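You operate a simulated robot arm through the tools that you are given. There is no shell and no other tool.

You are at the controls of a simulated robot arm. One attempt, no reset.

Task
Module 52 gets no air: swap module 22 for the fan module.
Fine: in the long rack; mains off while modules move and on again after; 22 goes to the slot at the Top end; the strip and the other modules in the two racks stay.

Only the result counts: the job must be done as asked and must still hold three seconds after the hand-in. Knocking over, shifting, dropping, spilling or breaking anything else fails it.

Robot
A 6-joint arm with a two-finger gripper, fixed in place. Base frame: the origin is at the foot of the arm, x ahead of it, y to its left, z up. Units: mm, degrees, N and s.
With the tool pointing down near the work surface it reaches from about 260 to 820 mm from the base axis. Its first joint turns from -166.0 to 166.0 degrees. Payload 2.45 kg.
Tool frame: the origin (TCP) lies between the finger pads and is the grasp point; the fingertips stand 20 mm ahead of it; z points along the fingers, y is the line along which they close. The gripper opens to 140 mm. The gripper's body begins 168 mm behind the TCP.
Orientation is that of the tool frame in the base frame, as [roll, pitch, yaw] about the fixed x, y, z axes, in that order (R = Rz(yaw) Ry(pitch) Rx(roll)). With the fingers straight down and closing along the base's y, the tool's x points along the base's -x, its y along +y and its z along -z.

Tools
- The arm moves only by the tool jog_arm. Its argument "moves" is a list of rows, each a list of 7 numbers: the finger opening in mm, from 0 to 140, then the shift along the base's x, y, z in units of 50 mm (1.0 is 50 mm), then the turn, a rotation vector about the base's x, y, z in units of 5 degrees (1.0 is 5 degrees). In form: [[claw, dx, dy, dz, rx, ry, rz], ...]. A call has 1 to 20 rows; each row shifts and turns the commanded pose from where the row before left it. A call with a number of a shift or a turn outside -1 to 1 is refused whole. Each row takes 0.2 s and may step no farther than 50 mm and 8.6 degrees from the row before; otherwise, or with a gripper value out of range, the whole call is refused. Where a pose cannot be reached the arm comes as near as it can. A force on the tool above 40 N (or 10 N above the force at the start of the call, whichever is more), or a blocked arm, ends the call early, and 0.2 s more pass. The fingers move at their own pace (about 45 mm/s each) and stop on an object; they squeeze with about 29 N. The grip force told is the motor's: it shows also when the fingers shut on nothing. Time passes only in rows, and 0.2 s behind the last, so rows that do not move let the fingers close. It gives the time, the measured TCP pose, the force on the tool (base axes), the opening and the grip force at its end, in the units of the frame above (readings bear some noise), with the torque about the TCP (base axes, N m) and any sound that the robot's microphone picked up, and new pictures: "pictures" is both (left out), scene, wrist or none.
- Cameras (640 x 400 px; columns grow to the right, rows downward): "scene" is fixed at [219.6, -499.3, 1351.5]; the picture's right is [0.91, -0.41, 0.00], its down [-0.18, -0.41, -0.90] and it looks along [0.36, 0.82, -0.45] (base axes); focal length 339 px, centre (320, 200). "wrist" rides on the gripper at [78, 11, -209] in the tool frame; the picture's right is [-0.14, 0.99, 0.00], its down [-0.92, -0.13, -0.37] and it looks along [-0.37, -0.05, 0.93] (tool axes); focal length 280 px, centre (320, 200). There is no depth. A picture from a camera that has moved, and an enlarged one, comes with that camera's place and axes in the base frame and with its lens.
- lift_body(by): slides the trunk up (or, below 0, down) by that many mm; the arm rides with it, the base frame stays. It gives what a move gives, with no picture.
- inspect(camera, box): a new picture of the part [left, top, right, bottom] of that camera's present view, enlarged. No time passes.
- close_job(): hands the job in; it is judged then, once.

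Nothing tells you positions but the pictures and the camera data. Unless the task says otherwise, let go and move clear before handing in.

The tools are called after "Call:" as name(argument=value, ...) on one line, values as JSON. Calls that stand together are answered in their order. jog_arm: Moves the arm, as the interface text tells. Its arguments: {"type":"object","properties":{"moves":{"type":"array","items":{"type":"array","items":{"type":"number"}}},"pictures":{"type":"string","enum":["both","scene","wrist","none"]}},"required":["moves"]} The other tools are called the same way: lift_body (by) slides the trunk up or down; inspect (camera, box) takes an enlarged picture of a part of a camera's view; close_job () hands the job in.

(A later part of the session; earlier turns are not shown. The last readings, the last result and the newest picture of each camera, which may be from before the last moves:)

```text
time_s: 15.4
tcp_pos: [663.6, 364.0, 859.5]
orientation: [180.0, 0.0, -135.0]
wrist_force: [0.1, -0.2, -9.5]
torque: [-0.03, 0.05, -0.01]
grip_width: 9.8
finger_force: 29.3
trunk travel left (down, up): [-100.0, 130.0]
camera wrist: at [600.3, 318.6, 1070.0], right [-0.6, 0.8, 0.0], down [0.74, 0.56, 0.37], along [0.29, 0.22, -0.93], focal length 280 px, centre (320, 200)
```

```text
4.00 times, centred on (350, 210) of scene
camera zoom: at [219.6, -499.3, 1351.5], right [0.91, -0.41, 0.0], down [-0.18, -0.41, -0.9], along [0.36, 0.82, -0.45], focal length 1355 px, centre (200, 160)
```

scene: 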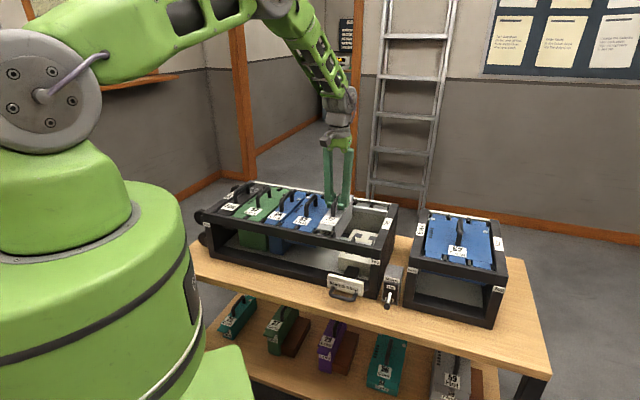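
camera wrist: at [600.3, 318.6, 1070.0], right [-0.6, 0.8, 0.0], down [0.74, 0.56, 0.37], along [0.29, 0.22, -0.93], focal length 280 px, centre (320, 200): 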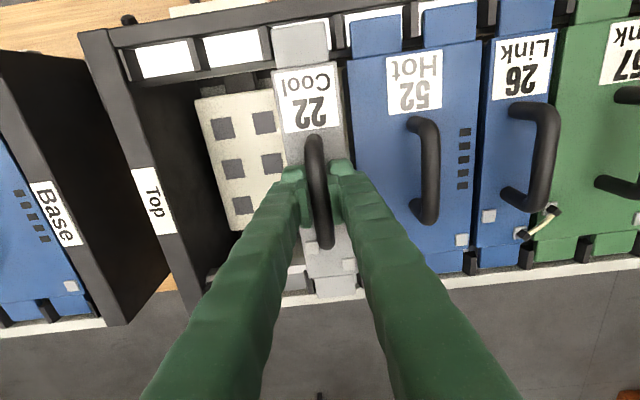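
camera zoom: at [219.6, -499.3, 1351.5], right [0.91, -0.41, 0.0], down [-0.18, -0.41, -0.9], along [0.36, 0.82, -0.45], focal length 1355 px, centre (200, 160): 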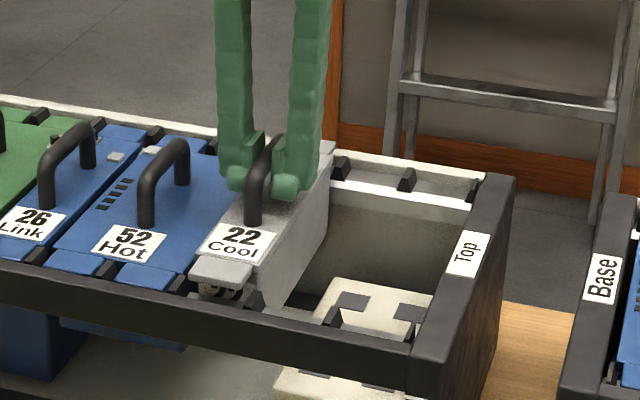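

Module 22 lifts freely and weighs about 1 kg. I'll raise it about 50 mm more and study the two free slots to get the exact lateral shift.

Call:
jog_arm(moves=[[0, 0, 0, 0.25, 0, 0, 0], [0, 0, 0, 0.25, 0, 0, 0], [0, 0, 0, 0.25, 0, 0, 0], [0, 0, 0, 0.25, 0, 0, 0]], pictures="both")

Call:
inspect(camera="wrist", box=[80, 10, 360, 185])

Call:
inspect(camera="wrist", box=[120, 180, 440, 380])

Call:
inspect(camera="scene", box=[290, 150, 410, 290])

```text
time_s: 16.4
tcp_pos: [664.0, 364.1, 910.6]
orientation: [-179.9, 0.0, -134.9]
wrist_force: [-0.2, -1.0, -10.3]
torque: [-0.02, -0.01, -0.02]
grip_width: 9.8
finger_force: 28.9
trunk travel left (down, up): [-100.0, 130.0]
camera wrist: at [599.9, 318.0, 1120.3], right [-0.6, 0.8, 0.0], down [0.74, 0.56, 0.37], along [0.29, 0.22, -0.93], focal length 280 px, centre (320, 200)
```

scene: 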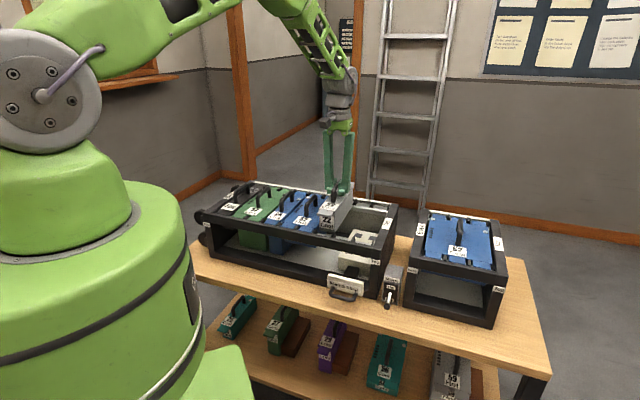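
wrist: 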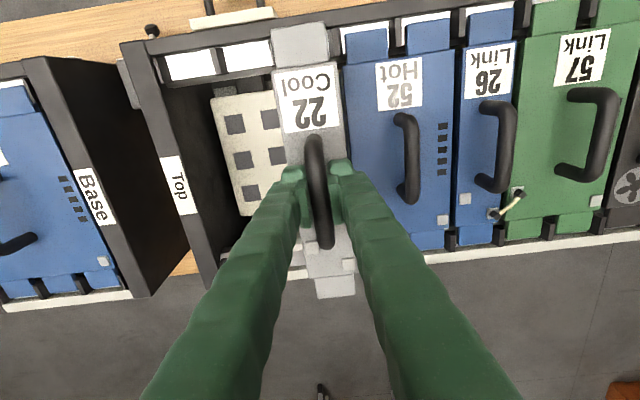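

```text
2.29 times, centred on (220, 98) of wrist
camera zoom: at [599.9, 318.0, 1120.3], right [-0.6, 0.8, 0.0], down [0.74, 0.56, 0.37], along [0.29, 0.22, -0.93], focal length 641 px, centre (549, 434)
```

zoom: 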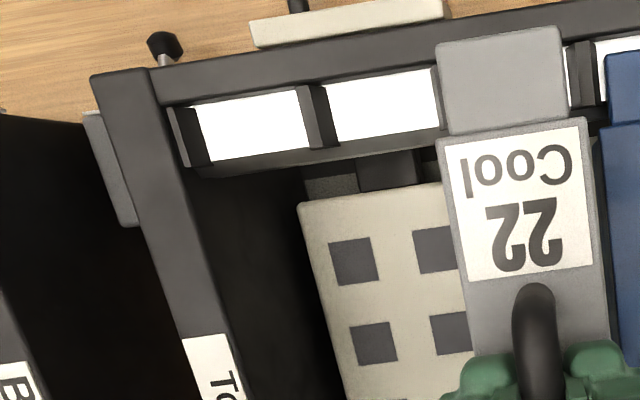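

```text
2.00 times, centred on (280, 280) of wrist
camera zoom: at [599.9, 318.0, 1120.3], right [-0.6, 0.8, 0.0], down [0.74, 0.56, 0.37], along [0.29, 0.22, -0.93], focal length 561 px, centre (400, 40)
```

zoom: 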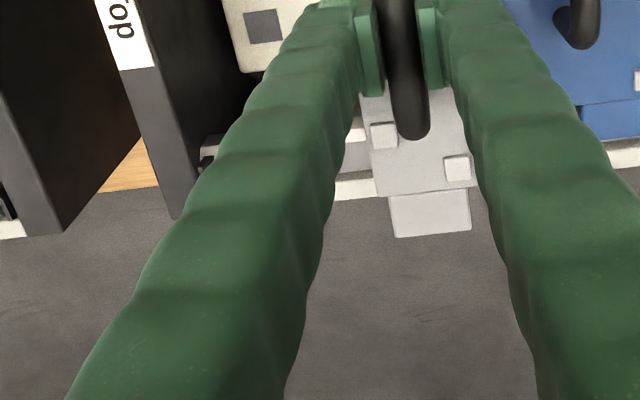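

```text
2.86 times, centred on (350, 220) of scene
camera zoom: at [219.6, -499.3, 1351.5], right [0.91, -0.41, 0.0], down [-0.18, -0.41, -0.9], along [0.36, 0.82, -0.45], focal length 968 px, centre (234, 143)
```

zoom: 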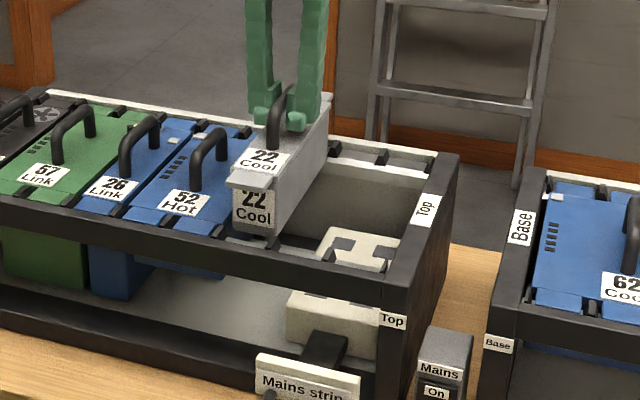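

Each slot has a pitch of about 60 mm, so the Top-end slot is 120 mm from 22's old slot. I'll carry module 22 across at this height.

Call:
jog_arm(moves=[[0, 0.425, -0.425, 0, 0, 0, 0], [0, 0.425, -0.425, 0, 0, 0, 0], [0, 0.425, -0.425, 0, 0, 0, 0], [0, 0.425, -0.425, 0, 0, 0, 0]], pictures="both")

Call:
inspect(camera="wrist", box=[220, 10, 460, 160])

Call:
inspect(camera="wrist", box=[200, 180, 440, 330])

Call:
inspect(camera="scene", box=[310, 160, 420, 290])

```text
time_s: 17.4
tcp_pos: [748.4, 277.4, 908.3]
orientation: [179.9, 0.0, -134.9]
wrist_force: [0.7, -0.6, -9.8]
torque: [0.03, 0.05, -0.02]
grip_width: 9.7
finger_force: 29.5
trunk travel left (down, up): [-100.0, 130.0]
camera wrist: at [685.9, 232.3, 1118.0], right [-0.6, 0.8, 0.0], down [0.74, 0.56, 0.37], along [0.29, 0.22, -0.93], focal length 280 px, centre (320, 200)
```

scene: 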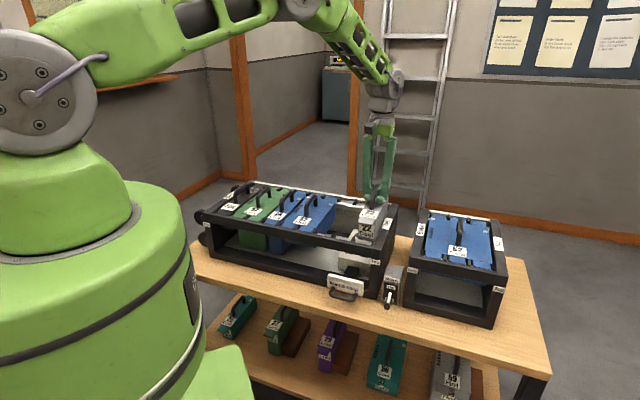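
wrist: 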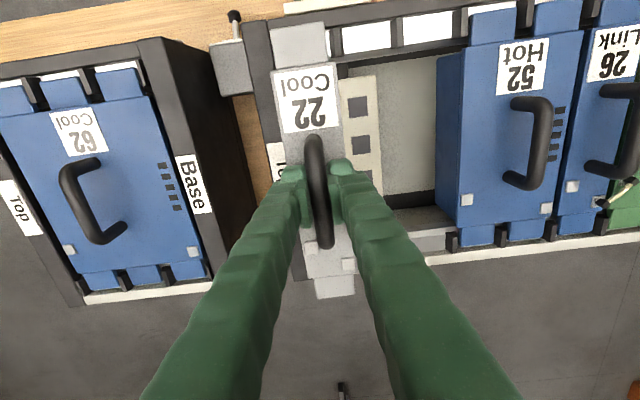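

```text
2.67 times, centred on (340, 85) of wrist
camera zoom: at [685.9, 232.3, 1118.0], right [-0.6, 0.8, 0.0], down [0.74, 0.56, 0.37], along [0.29, 0.22, -0.93], focal length 748 px, centre (267, 507)
```

zoom: 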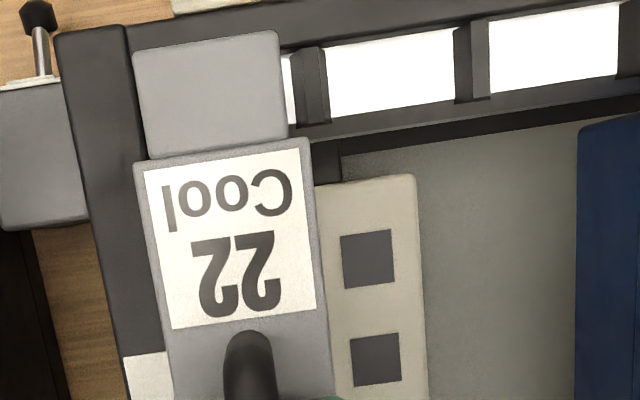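

```text
2.67 times, centred on (320, 255) of wrist
camera zoom: at [685.9, 232.3, 1118.0], right [-0.6, 0.8, 0.0], down [0.74, 0.56, 0.37], along [0.29, 0.22, -0.93], focal length 748 px, centre (320, 53)
```

zoom: 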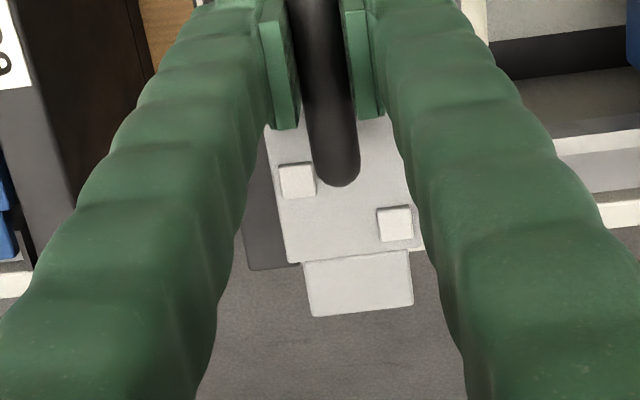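

```text
3.08 times, centred on (365, 225) of scene
camera zoom: at [219.6, -499.3, 1351.5], right [0.91, -0.41, 0.0], down [-0.18, -0.41, -0.9], along [0.36, 0.82, -0.45], focal length 1042 px, centre (182, 123)
```

zoom: 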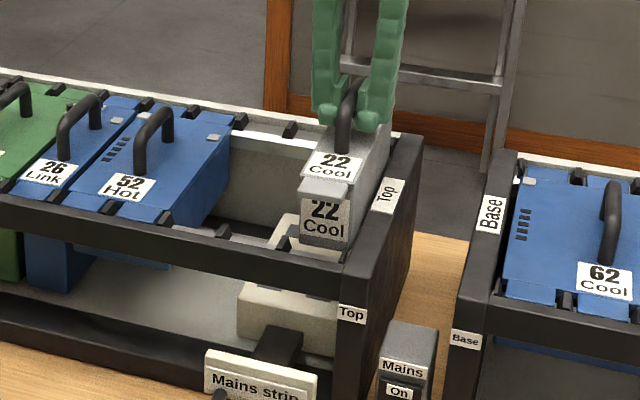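

The arm reached the spot and 22 is over the Top-end slot. I'll lower it partway, so the tabs stay just above the dividers, and check the fine alignment.

Call:
jog_arm(moves=[[0, 0, 0, -0.3, 0, 0, 0], [0, 0, 0, -0.3, 0, 0, 0]], pictures="none")

Call:
inspect(camera="wrist", box=[240, 0, 400, 100])

Call:
inspect(camera="wrist", box=[240, 220, 400, 320])

Call:
inspect(camera="scene", box=[330, 180, 410, 250])

```text
time_s: 18.0
tcp_pos: [748.9, 280.4, 878.5]
orientation: [-179.9, 0.0, -134.9]
wrist_force: [-0.1, 0.2, -10.3]
torque: [-0.04, 0.05, 0.03]
grip_width: 9.8
finger_force: 29.2
trunk travel left (down, up): [-100.0, 130.0]
```

```text
4.00 times, centred on (320, 50) of wrist
camera zoom: at [686.0, 233.4, 1088.8], right [-0.6, 0.8, 0.0], down [0.74, 0.56, 0.37], along [0.29, 0.22, -0.93], focal length 1122 px, centre (320, 800)
```

zoom: 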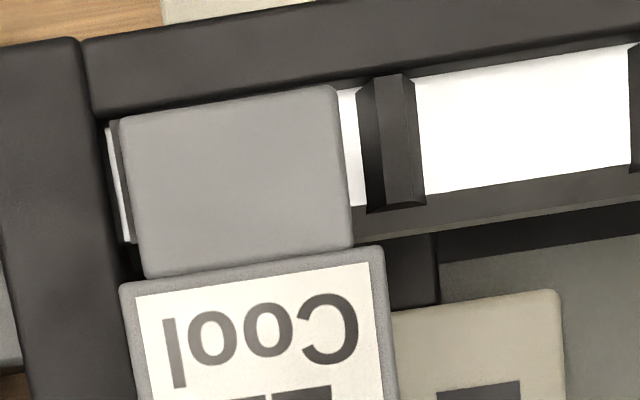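

```text
4.00 times, centred on (320, 270) of wrist
camera zoom: at [686.0, 233.4, 1088.8], right [-0.6, 0.8, 0.0], down [0.74, 0.56, 0.37], along [0.29, 0.22, -0.93], focal length 1122 px, centre (320, -80)
```

zoom: 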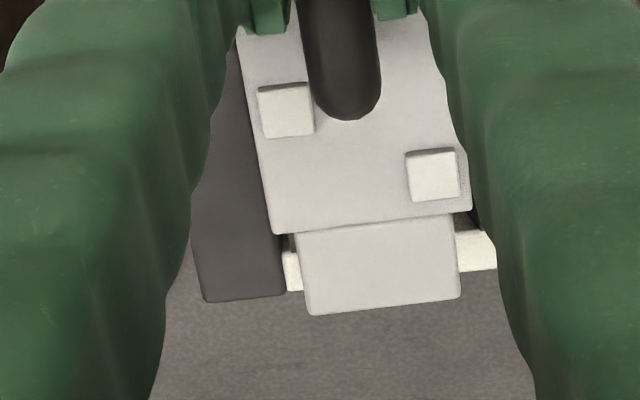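

```text
5.71 times, centred on (370, 215) of scene
camera zoom: at [219.6, -499.3, 1351.5], right [0.91, -0.41, 0.0], down [-0.18, -0.41, -0.9], along [0.36, 0.82, -0.45], focal length 1935 px, centre (34, 114)
```

zoom: 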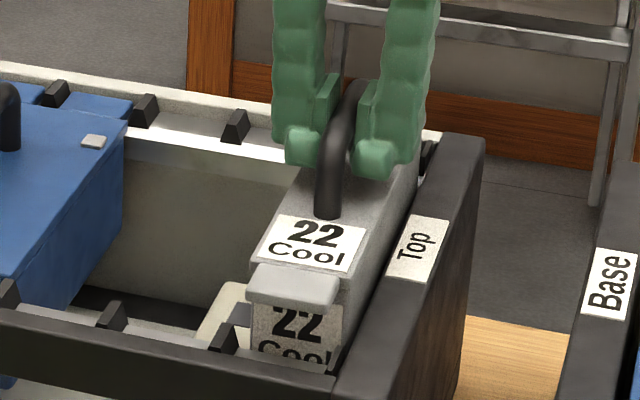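

The alignment looks good to within about 1 mm. I'll nudge 1 mm toward Base, lower to just above the dividers and check again.

Call:
jog_arm(moves=[[0, -0.015, 0.015, -0.16, 0, 0, 0], [0, 0, 0, -0.16, 0, 0, 0]], pictures="none")

Call:
inspect(camera="wrist", box=[240, 0, 400, 100])

Call:
inspect(camera="wrist", box=[240, 220, 400, 320])

Call:
inspect(camera="scene", box=[330, 180, 410, 250])

```text
time_s: 18.6
tcp_pos: [747.3, 279.6, 863.5]
orientation: [-180.0, 0.0, -135.0]
wrist_force: [0.4, 0.1, -10.4]
torque: [-0.02, 0.04, -0.02]
grip_width: 10.0
finger_force: 28.9
trunk travel left (down, up): [-100.0, 130.0]
```

```text
4.00 times, centred on (320, 50) of wrist
camera zoom: at [684.7, 234.7, 1073.1], right [-0.6, 0.8, 0.0], down [0.74, 0.56, 0.37], along [0.29, 0.22, -0.93], focal length 1122 px, centre (320, 800)
```

zoom: 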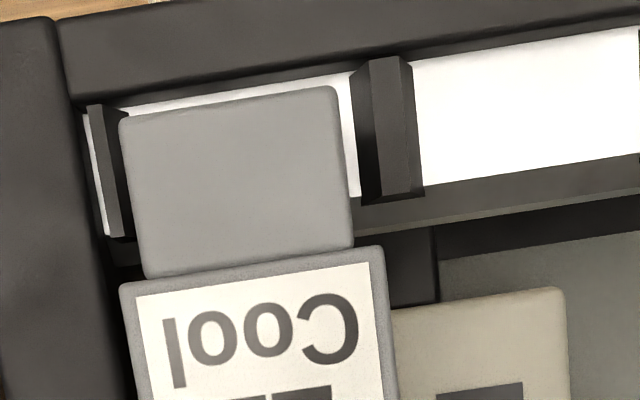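

```text
4.00 times, centred on (320, 270) of wrist
camera zoom: at [684.7, 234.7, 1073.1], right [-0.6, 0.8, 0.0], down [0.74, 0.56, 0.37], along [0.29, 0.22, -0.93], focal length 1122 px, centre (320, -80)
```

zoom: 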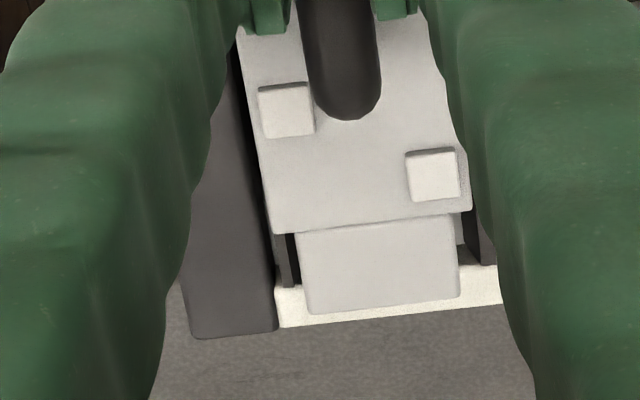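

```text
5.71 times, centred on (370, 215) of scene
camera zoom: at [219.6, -499.3, 1351.5], right [0.91, -0.41, 0.0], down [-0.18, -0.41, -0.9], along [0.36, 0.82, -0.45], focal length 1935 px, centre (34, 114)
```

zoom: 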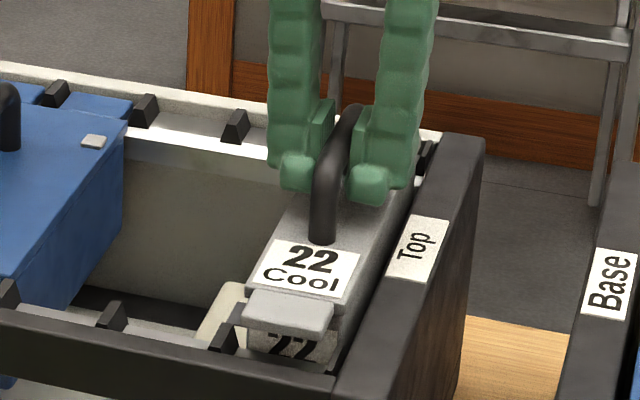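

The tab sits centred between the dividers at both rails. I'll lower it gently into the Top-end slot while watching the force.

Call:
jog_arm(moves=[[0, 0.005, -0.005, -0.1, 0, 0, 0], [0, 0, 0, -0.1, 0, 0, 0], [0, 0, 0, -0.1, 0, 0, 0], [0, 0, 0, -0.08, 0, 0, 0]], pictures="none")

Call:
inspect(camera="wrist", box=[240, 0, 400, 100])

Call:
inspect(camera="wrist", box=[240, 220, 400, 320])

Call:
inspect(camera="scene", box=[330, 180, 410, 250])

```text
time_s: 19.6
tcp_pos: [747.9, 280.2, 844.7]
orientation: [-180.0, 0.1, -135.0]
wrist_force: [0.7, 0.2, -10.1]
torque: [-0.03, 0.04, 0.02]
grip_width: 9.9
finger_force: 28.8
trunk travel left (down, up): [-100.0, 130.0]
```

```text
4.00 times, centred on (320, 50) of wrist
camera zoom: at [684.8, 233.8, 1054.3], right [-0.6, 0.8, 0.0], down [0.74, 0.56, 0.37], along [0.29, 0.22, -0.93], focal length 1122 px, centre (320, 800)
```

zoom: 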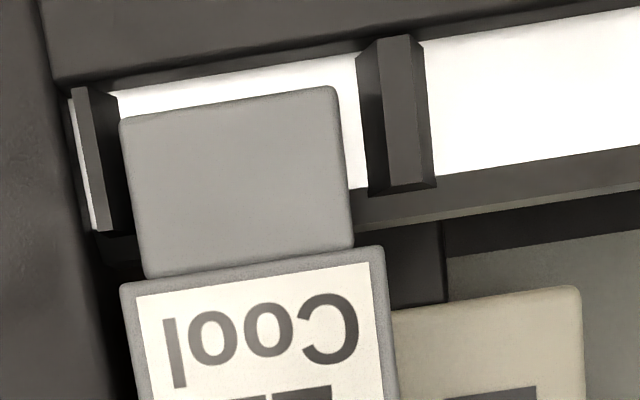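

```text
4.00 times, centred on (320, 270) of wrist
camera zoom: at [684.8, 233.8, 1054.3], right [-0.6, 0.8, 0.0], down [0.74, 0.56, 0.37], along [0.29, 0.22, -0.93], focal length 1122 px, centre (320, -80)
```

zoom: 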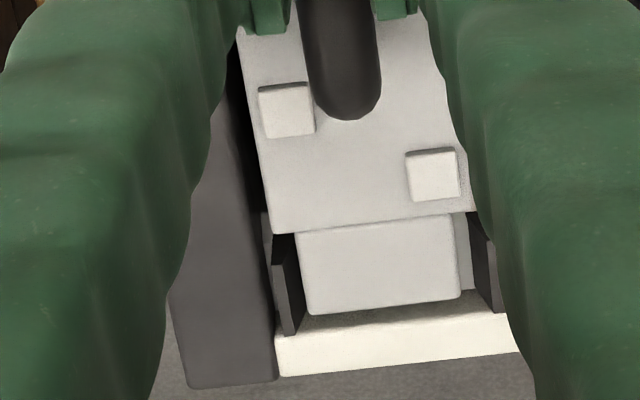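

```text
5.71 times, centred on (370, 215) of scene
camera zoom: at [219.6, -499.3, 1351.5], right [0.91, -0.41, 0.0], down [-0.18, -0.41, -0.9], along [0.36, 0.82, -0.45], focal length 1935 px, centre (34, 114)
```

zoom: 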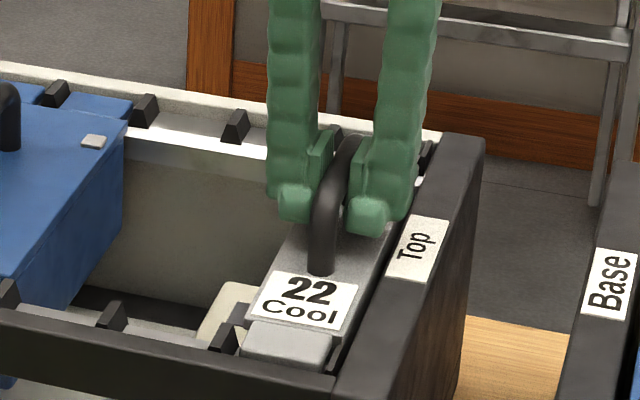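

The tabs are between the dividers, about 1 mm off centre. I'll nudge and lower the last few millimetres to contact.

Call:
jog_arm(moves=[[0, -0.012, 0.012, 0, 0, 0, 0], [0, 0, 0, -0.05, 0, 0, 0], [0, 0, 0, -0.05, 0, 0, 0]], pictures="none")

```text
time_s: 20.4
tcp_pos: [748.4, 281.0, 841.1]
orientation: [-180.0, 0.2, -134.9]
wrist_force: [-1.6, -1.7, 1.3]
torque: [-0.44, 0.48, 0.03]
grip_width: 9.9
finger_force: 29.4
trunk travel left (down, up): [-100.0, 130.0]
```

Call:
inspect(camera="wrist", box=[240, 0, 400, 100])

Call:
inspect(camera="wrist", box=[240, 220, 400, 320])

Call:
inspect(camera="scene", box=[330, 180, 410, 250])

```text
4.00 times, centred on (320, 50) of wrist
camera zoom: at [683.9, 233.8, 1050.7], right [-0.6, 0.8, 0.0], down [0.74, 0.56, 0.37], along [0.3, 0.22, -0.93], focal length 1122 px, centre (320, 800)
```

zoom: 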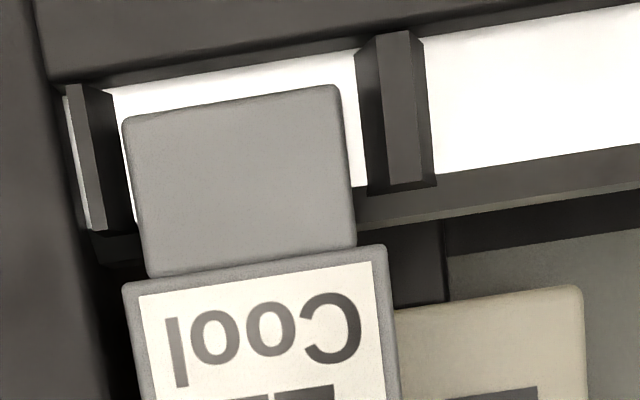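

```text
4.00 times, centred on (320, 270) of wrist
camera zoom: at [683.9, 233.8, 1050.7], right [-0.6, 0.8, 0.0], down [0.74, 0.56, 0.37], along [0.3, 0.22, -0.93], focal length 1122 px, centre (320, -80)
```

zoom: 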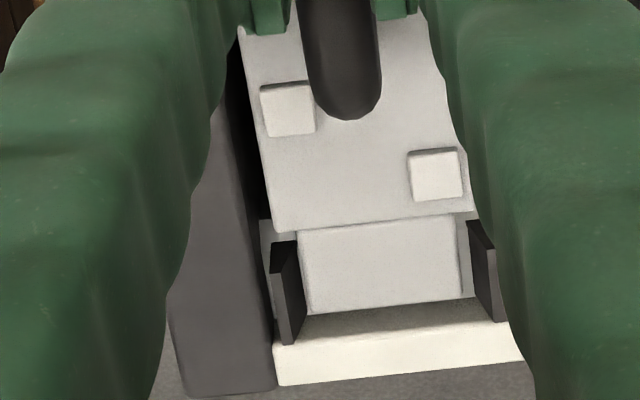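

```text
5.71 times, centred on (370, 215) of scene
camera zoom: at [219.6, -499.3, 1351.5], right [0.91, -0.41, 0.0], down [-0.18, -0.41, -0.9], along [0.36, 0.82, -0.45], focal length 1935 px, centre (34, 114)
```

zoom: 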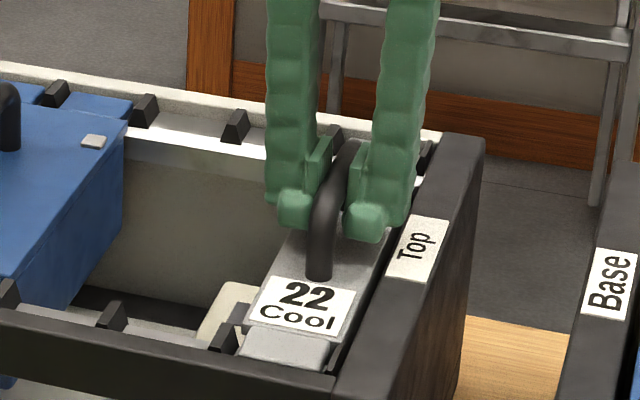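

The front tab is touching; the back may have a tiny gap left. I'll lower another millimetre and check the torque.

Call:
jog_arm(moves=[[0, 0, 0, -0.02, 0, 0, 0], [0, 0, 0, 0, 0, 0, 0]], pictures="none")

```text
time_s: 21.0
tcp_pos: [748.6, 280.0, 840.8]
orientation: [-179.8, 0.2, -135.0]
wrist_force: [1.6, -3.4, 12.9]
torque: [-0.39, 0.47, 0.0]
grip_width: 9.8
finger_force: 29.4
trunk travel left (down, up): [-100.0, 130.0]
```

The weight is carried and z matches the seated height at pickup, so module 22 is seated. I'll open just enough to free the handle and rise straight up.

Call:
jog_arm(moves=[[24, 0, 0, 0, 0, 0, 0], [24, 0, 0, 0, 0, 0, 0], [24, 0, 0, 0, 0, 0, 0], [24, 0, 0, 0.3, 0, 0, 0], [24, 0, 0, 0.6, 0, 0, 0], [24, 0, 0, 0.8, 0, 0, 0]], pictures="both")

Call:
inspect(camera="wrist", box=[200, 20, 440, 170])

Call:
inspect(camera="scene", box=[310, 170, 420, 270])

```text
time_s: 22.4
tcp_pos: [746.1, 282.1, 924.7]
orientation: [180.0, 0.1, -134.8]
wrist_force: [-0.1, -0.5, 0.1]
torque: [0.01, -0.01, 0.0]
grip_width: 23.8
finger_force: 0.0
trunk travel left (down, up): [-100.0, 130.0]
camera wrist: at [682.0, 235.7, 1134.1], right [-0.6, 0.8, 0.0], down [0.74, 0.56, 0.37], along [0.29, 0.22, -0.93], focal length 280 px, centre (320, 200)
```

scene: 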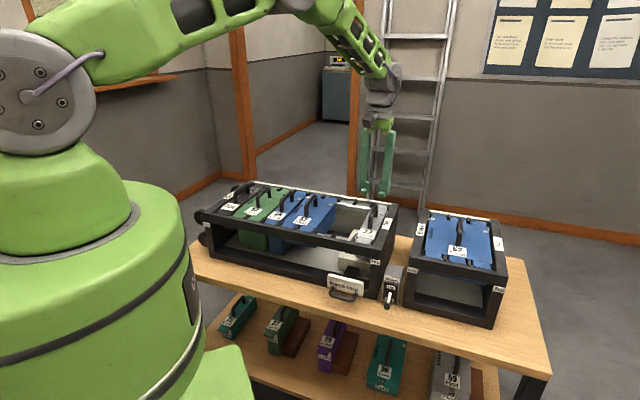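
wrist: 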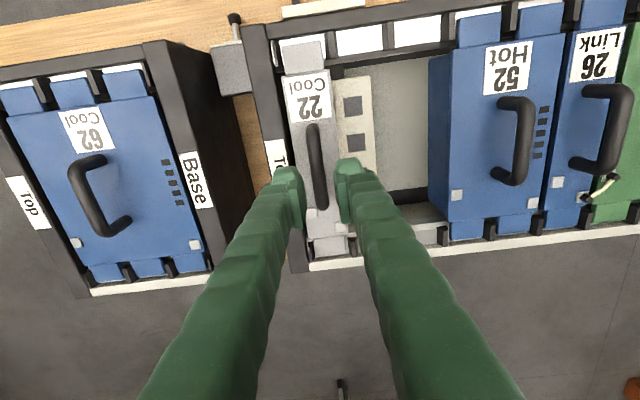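

```text
2.67 times, centred on (320, 95) of wrist
camera zoom: at [682.0, 235.7, 1134.1], right [-0.6, 0.8, 0.0], down [0.74, 0.56, 0.37], along [0.29, 0.22, -0.93], focal length 748 px, centre (320, 480)
```

zoom: 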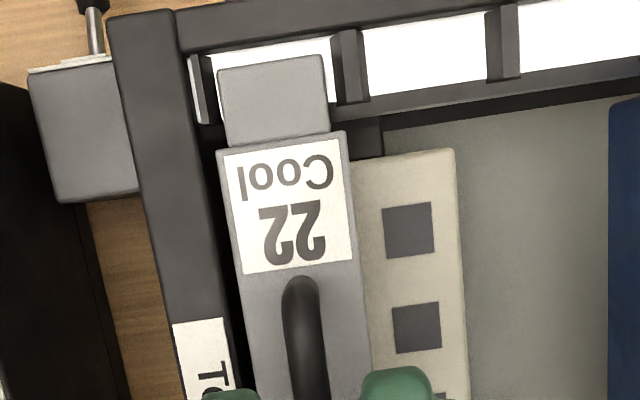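

```text
4.00 times, centred on (365, 220) of scene
camera zoom: at [219.6, -499.3, 1351.5], right [0.91, -0.41, 0.0], down [-0.18, -0.41, -0.9], along [0.36, 0.82, -0.45], focal length 1355 px, centre (140, 120)
```

zoom: 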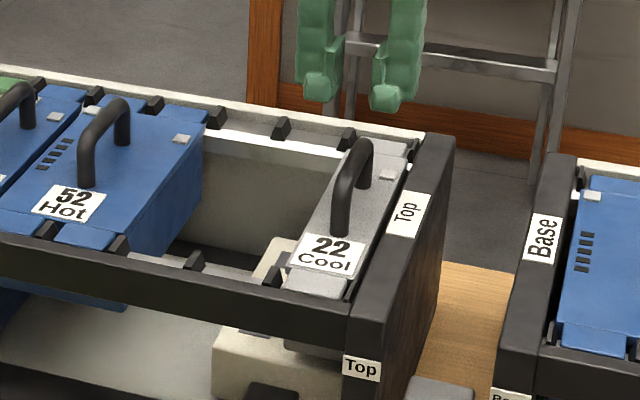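

Module 22 is seated in the Top-end slot. Next I'll travel to the Base end, above the fan module, keeping well above the handles.

Call:
jog_arm(moves=[[50, -0.67, 0.67, 0.1, 0, 0, 0], [50, -0.67, 0.67, 0.1, 0, 0, 0], [50, -0.67, 0.67, 0.1, 0, 0, 0], [50, -0.67, 0.67, 0.1, 0, 0, 0], [50, -0.67, 0.67, 0.1, 0, 0, 0], [50, -0.67, 0.67, 0.1, 0, 0, 0], [50, -0.67, 0.67, 0.1, 0, 0, 0], [50, -0.67, 0.67, 0, 0, 0, 0], [50, -0.67, 0.67, 0, 0, 0, 0], [50, -0.67, 0.67, 0, 0, 0, 0]], pictures="both")

Call:
inspect(camera="wrist", box=[200, 20, 440, 170])

Call:
inspect(camera="wrist", box=[200, 130, 440, 280])

Call:
inspect(camera="scene", box=[190, 150, 310, 260])

```text
time_s: 24.6
tcp_pos: [410.2, 615.7, 961.4]
orientation: [180.0, 0.0, -135.0]
wrist_force: [-0.1, 0.5, -0.2]
torque: [-0.04, -0.03, 0.02]
grip_width: 50.0
finger_force: 0.1
trunk travel left (down, up): [-100.0, 130.0]
camera wrist: at [347.0, 569.5, 1171.7], right [-0.6, 0.8, 0.0], down [0.74, 0.56, 0.37], along [0.29, 0.22, -0.93], focal length 280 px, centre (320, 200)
```

scene: 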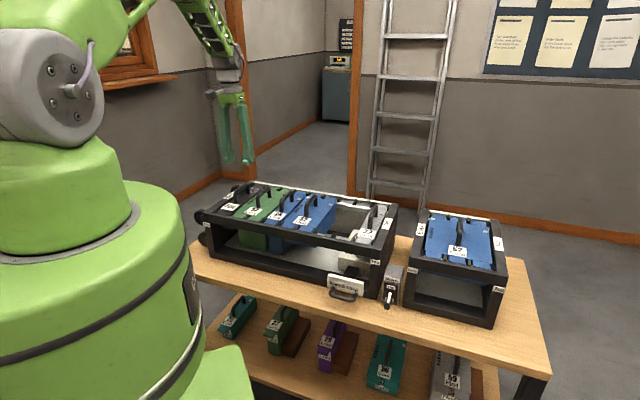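
wrist: 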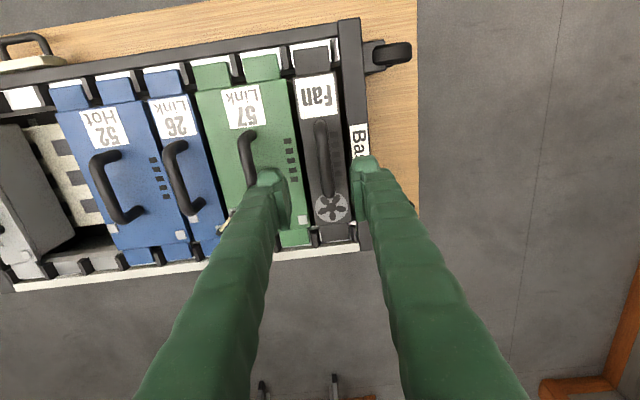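

```text
2.67 times, centred on (320, 95) of wrist
camera zoom: at [347.0, 569.5, 1171.7], right [-0.6, 0.8, 0.0], down [0.74, 0.56, 0.37], along [0.29, 0.22, -0.93], focal length 748 px, centre (320, 480)
```

zoom: 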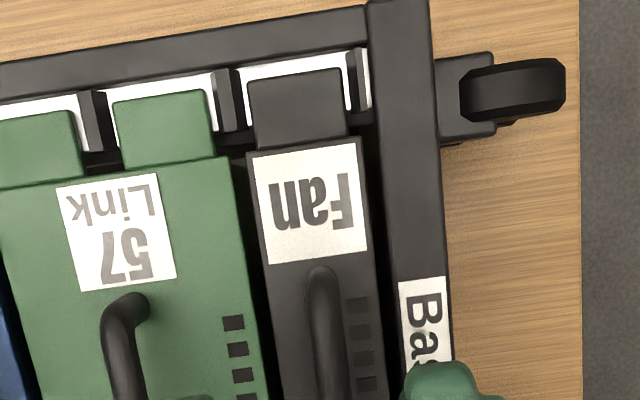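

```text
2.67 times, centred on (320, 205) of wrist
camera zoom: at [347.0, 569.5, 1171.7], right [-0.6, 0.8, 0.0], down [0.74, 0.56, 0.37], along [0.29, 0.22, -0.93], focal length 748 px, centre (320, 187)
```

zoom: 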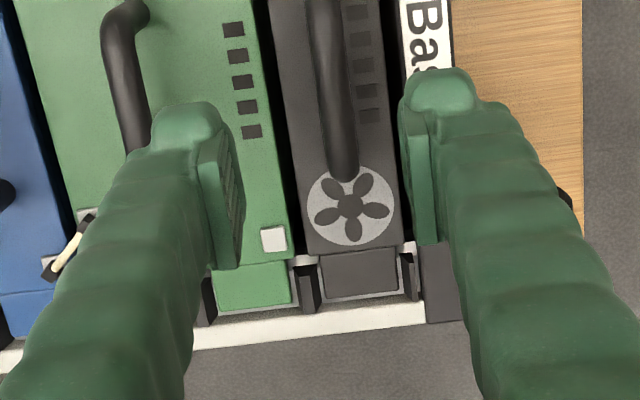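

```text
3.64 times, centred on (250, 205) of scene
camera zoom: at [219.6, -499.3, 1351.5], right [0.91, -0.41, 0.0], down [-0.18, -0.41, -0.9], along [0.36, 0.82, -0.45], focal length 1232 px, centre (574, 182)
```

zoom: 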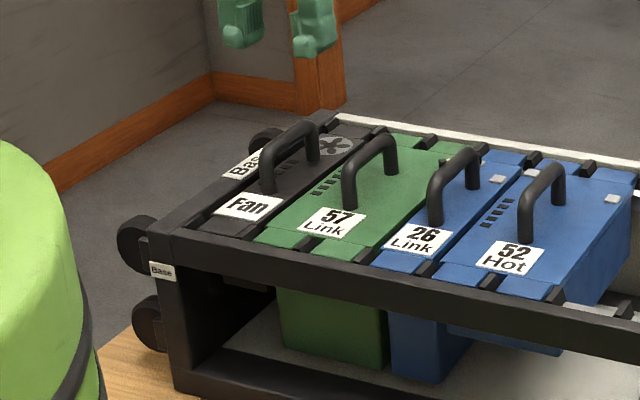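

The fan handle is about 5–6 mm toward Base from my TCP. I'll correct, narrow the opening to stay clear of the rack's end wall, descend partway and verify.

Call:
jog_arm(moves=[[32, -0.08, 0.08, -0.6, 0, 0, 0], [32, 0, 0, -0.6, 0, 0, 0], [32, 0, 0, -0.4, 0, 0, 0]], pictures="wrist")

Call:
inspect(camera="wrist", box=[240, 100, 400, 200])

Call:
inspect(camera="scene", box=[190, 130, 310, 230])

```text
time_s: 25.4
tcp_pos: [407.7, 620.1, 881.0]
orientation: [180.0, 0.0, -134.9]
wrist_force: [0.4, -0.3, 0.8]
torque: [-0.01, 0.02, -0.01]
grip_width: 32.5
finger_force: 0.0
trunk travel left (down, up): [-100.0, 130.0]
camera wrist: at [344.0, 573.5, 1090.1], right [-0.6, 0.8, 0.0], down [0.74, 0.56, 0.37], along [0.29, 0.22, -0.93], focal length 280 px, centre (320, 200)
```

wrist: 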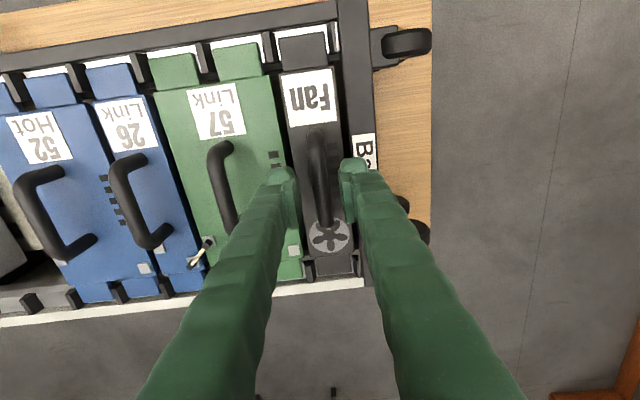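

```text
4.00 times, centred on (320, 150) of wrist
camera zoom: at [344.0, 573.5, 1090.1], right [-0.6, 0.8, 0.0], down [0.74, 0.56, 0.37], along [0.29, 0.22, -0.93], focal length 1122 px, centre (320, 400)
```

zoom: 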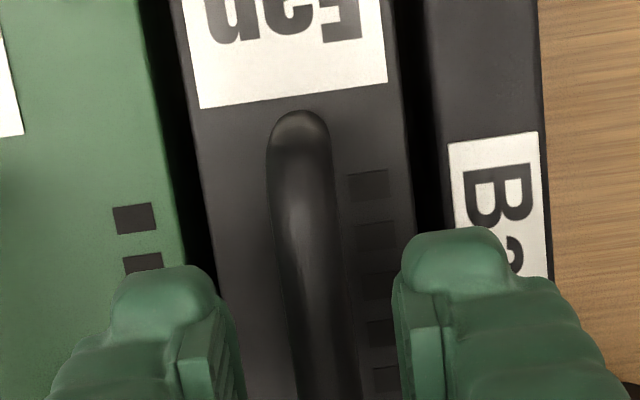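

```text
4.00 times, centred on (250, 180) of scene
camera zoom: at [219.6, -499.3, 1351.5], right [0.91, -0.41, 0.0], down [-0.18, -0.41, -0.9], along [0.36, 0.82, -0.45], focal length 1355 px, centre (600, 280)
```

zoom: 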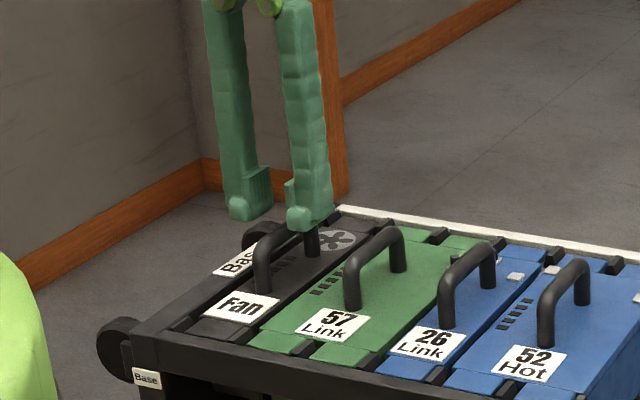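

The handle of the fan is centred between the fingers. I'll lower to handle height and close.

Call:
jog_arm(moves=[[32, 0, 0, -0.4, 0, 0, 0], [32, 0, 0, -0.4, 0, 0, 0], [32, 0, 0, 0, 0, 0, 0]], pictures="wrist")

Call:
inspect(camera="wrist", box=[240, 120, 400, 220])

Call:
inspect(camera="wrist", box=[240, 0, 400, 100])

Call:
inspect(camera="scene", box=[190, 150, 310, 250])

```text
time_s: 26.2
tcp_pos: [408.6, 618.6, 839.2]
orientation: [180.0, -0.1, -134.9]
wrist_force: [1.1, 0.9, -0.9]
torque: [0.02, -0.04, 0.0]
grip_width: 32.3
finger_force: 0.0
trunk travel left (down, up): [-100.0, 130.0]
camera wrist: at [343.7, 572.2, 1048.8], right [-0.6, 0.8, 0.0], down [0.74, 0.56, 0.37], along [0.29, 0.22, -0.93], focal length 280 px, centre (320, 200)
```

wrist: 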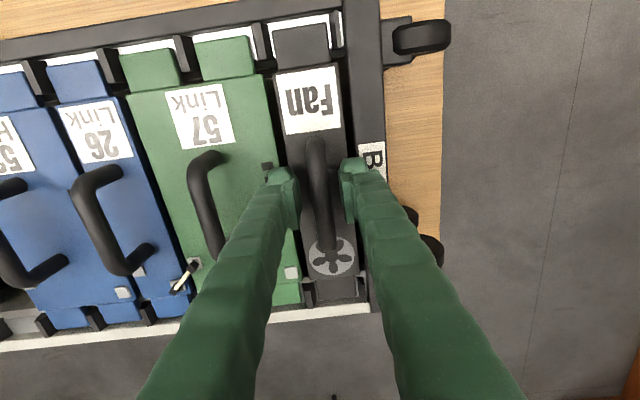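

```text
4.00 times, centred on (320, 170) of wrist
camera zoom: at [343.7, 572.2, 1048.8], right [-0.6, 0.8, 0.0], down [0.74, 0.56, 0.37], along [0.29, 0.22, -0.93], focal length 1122 px, centre (320, 320)
```

zoom: 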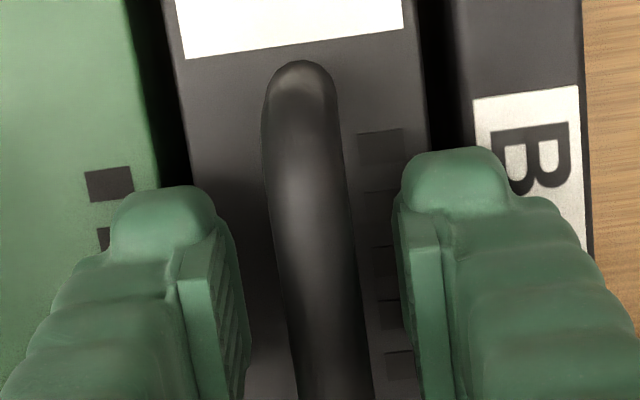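

```text
4.00 times, centred on (320, 50) of wrist
camera zoom: at [343.7, 572.2, 1048.8], right [-0.6, 0.8, 0.0], down [0.74, 0.56, 0.37], along [0.29, 0.22, -0.93], focal length 1122 px, centre (320, 800)
```

zoom: 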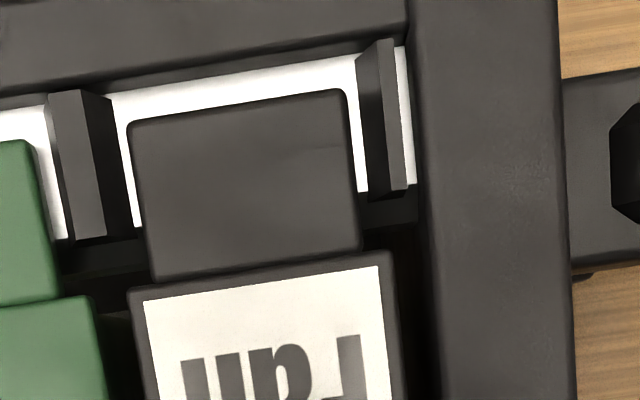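

```text
4.00 times, centred on (250, 200) of scene
camera zoom: at [219.6, -499.3, 1351.5], right [0.91, -0.41, 0.0], down [-0.18, -0.41, -0.9], along [0.36, 0.82, -0.45], focal length 1355 px, centre (600, 200)
```

zoom: 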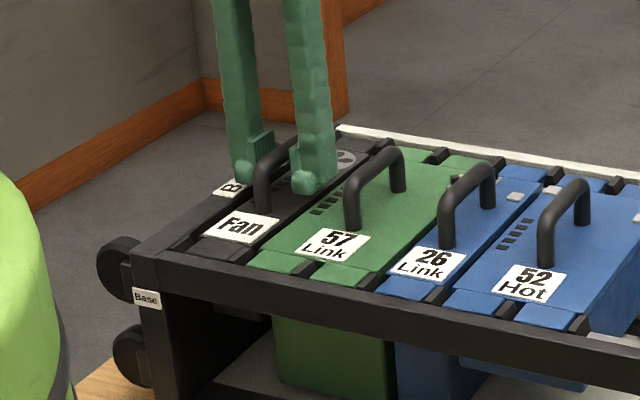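

The fan handle is centred. Closing on it, then a gentle lift.

Call:
jog_arm(moves=[[0, 0, 0, 0, 0, 0, 0], [0, 0, 0, 0, 0, 0, 0], [0, 0, 0, 0, 0, 0, 0], [0, 0, 0, 0, 0, 0, 0]], pictures="none")

Call:
inspect(camera="wrist", box=[240, 0, 400, 100])

Call:
inspect(camera="wrist", box=[240, 220, 400, 320])

```text
time_s: 27.2
tcp_pos: [407.8, 617.9, 839.6]
orientation: [-179.9, -0.1, -135.0]
wrist_force: [-3.3, 2.9, 0.7]
torque: [0.03, -0.11, 0.03]
grip_width: 9.4
finger_force: 29.0
trunk travel left (down, up): [-100.0, 130.0]
```

```text
4.00 times, centred on (320, 50) of wrist
camera zoom: at [343.4, 572.4, 1048.8], right [-0.6, 0.8, 0.0], down [0.74, 0.56, 0.37], along [0.29, 0.22, -0.93], focal length 1122 px, centre (320, 800)
```

zoom: 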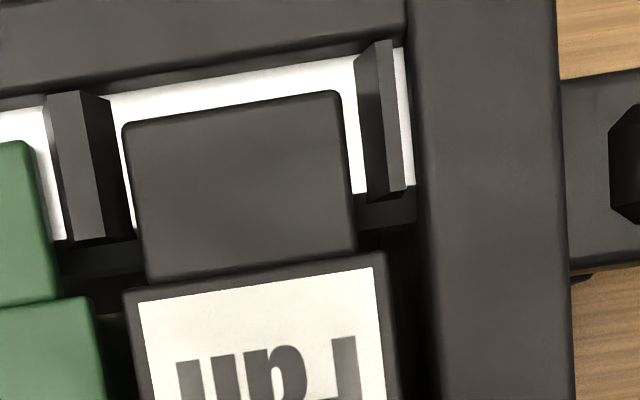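

```text
4.00 times, centred on (320, 270) of wrist
camera zoom: at [343.4, 572.4, 1048.8], right [-0.6, 0.8, 0.0], down [0.74, 0.56, 0.37], along [0.29, 0.22, -0.93], focal length 1122 px, centre (320, -80)
```

zoom: 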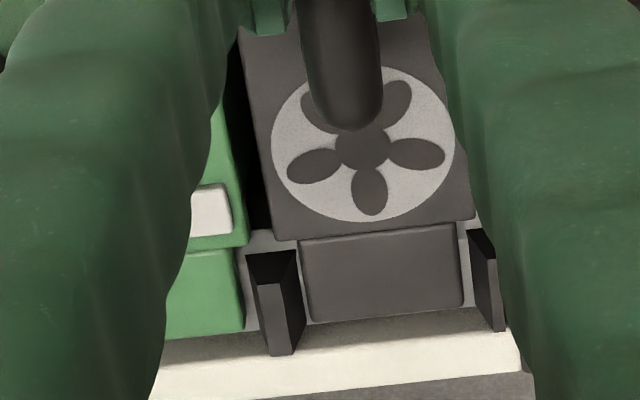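

The fan is gripped. Lifting gently at first while watching the weight.

Call:
jog_arm(moves=[[0, 0, 0, 0.1, 0, 0, 0], [0, 0, 0, 0.1, 0, 0, 0], [0, 0, 0, 0.1, 0, 0, 0], [0, 0, 0, 0.1, 0, 0, 0], [0, 0, 0, 0.2, 0, 0, 0]], pictures="scene")

Call:
inspect(camera="scene", box=[190, 130, 310, 250])

```text
time_s: 28.4
tcp_pos: [408.1, 618.9, 868.9]
orientation: [-180.0, -0.2, -135.0]
wrist_force: [0.0, 0.3, -9.6]
torque: [-0.01, 0.02, 0.01]
grip_width: 9.8
finger_force: 28.8
trunk travel left (down, up): [-100.0, 130.0]
```

scene: 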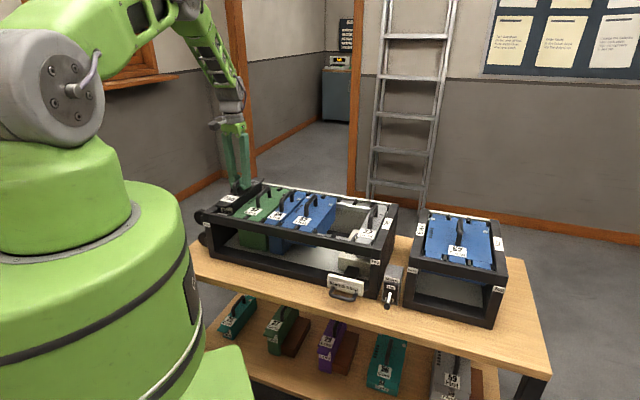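

```text
3.33 times, centred on (250, 190) of scene
camera zoom: at [219.6, -499.3, 1351.5], right [0.91, -0.41, 0.0], down [-0.18, -0.41, -0.9], along [0.36, 0.82, -0.45], focal length 1129 px, centre (553, 233)
```

zoom: 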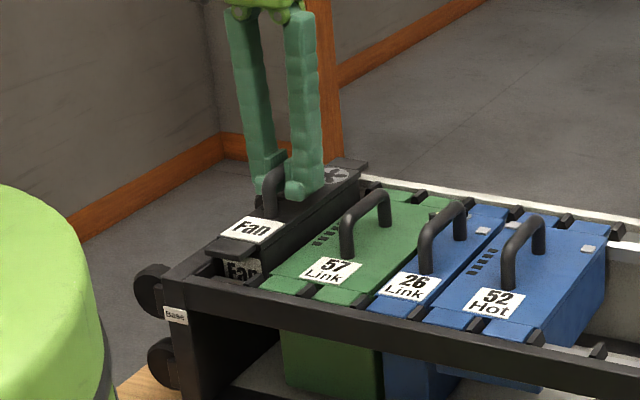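

The fan lifts cleanly (~1 kg). I'll raise it high enough for its bottom to clear the other handles.

Call:
jog_arm(moves=[[0, 0, 0, 0.45, 0, 0, 0], [0, 0, 0, 0.45, 0, 0, 0], [0, 0, 0, 0.45, 0, 0, 0], [0, 0, 0, 0.45, 0, 0, 0], [0, 0, 0, 0.45, 0, 0, 0], [0, 0, 0, 0.45, 0, 0, 0]], pictures="both")

Call:
inspect(camera="scene", box=[190, 110, 330, 250])

```text
time_s: 29.8
tcp_pos: [407.0, 620.3, 1004.4]
orientation: [180.0, -0.2, -135.1]
wrist_force: [0.3, 0.3, -10.0]
torque: [-0.03, 0.01, -0.01]
grip_width: 9.6
finger_force: 29.2
trunk travel left (down, up): [-100.0, 130.0]
camera wrist: at [343.7, 574.1, 1213.7], right [-0.6, 0.8, 0.0], down [0.74, 0.56, 0.37], along [0.29, 0.22, -0.93], focal length 280 px, centre (320, 200)
```

scene: 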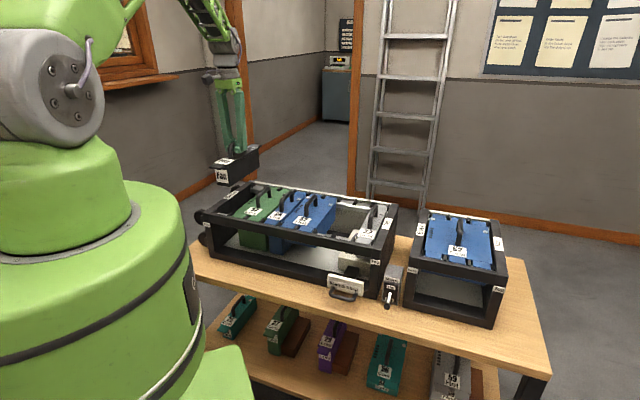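
wrist: 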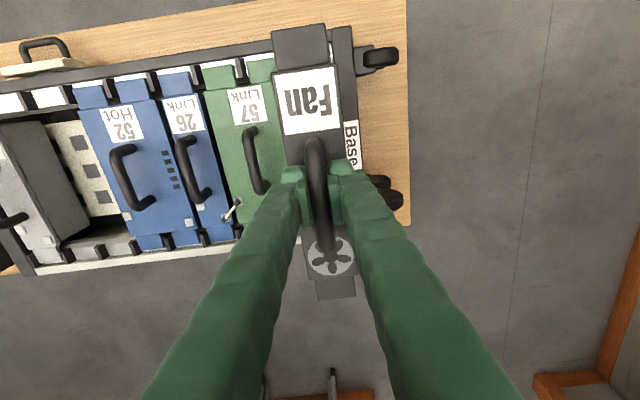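

```text
2.86 times, centred on (260, 180) of scene
camera zoom: at [219.6, -499.3, 1351.5], right [0.91, -0.41, 0.0], down [-0.18, -0.41, -0.9], along [0.36, 0.82, -0.45], focal length 968 px, centre (491, 257)
```

zoom: 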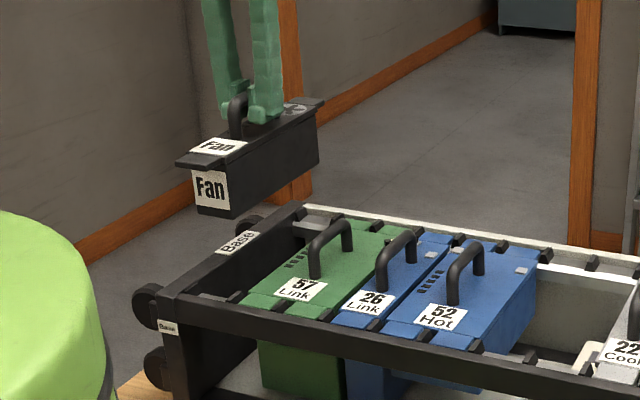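

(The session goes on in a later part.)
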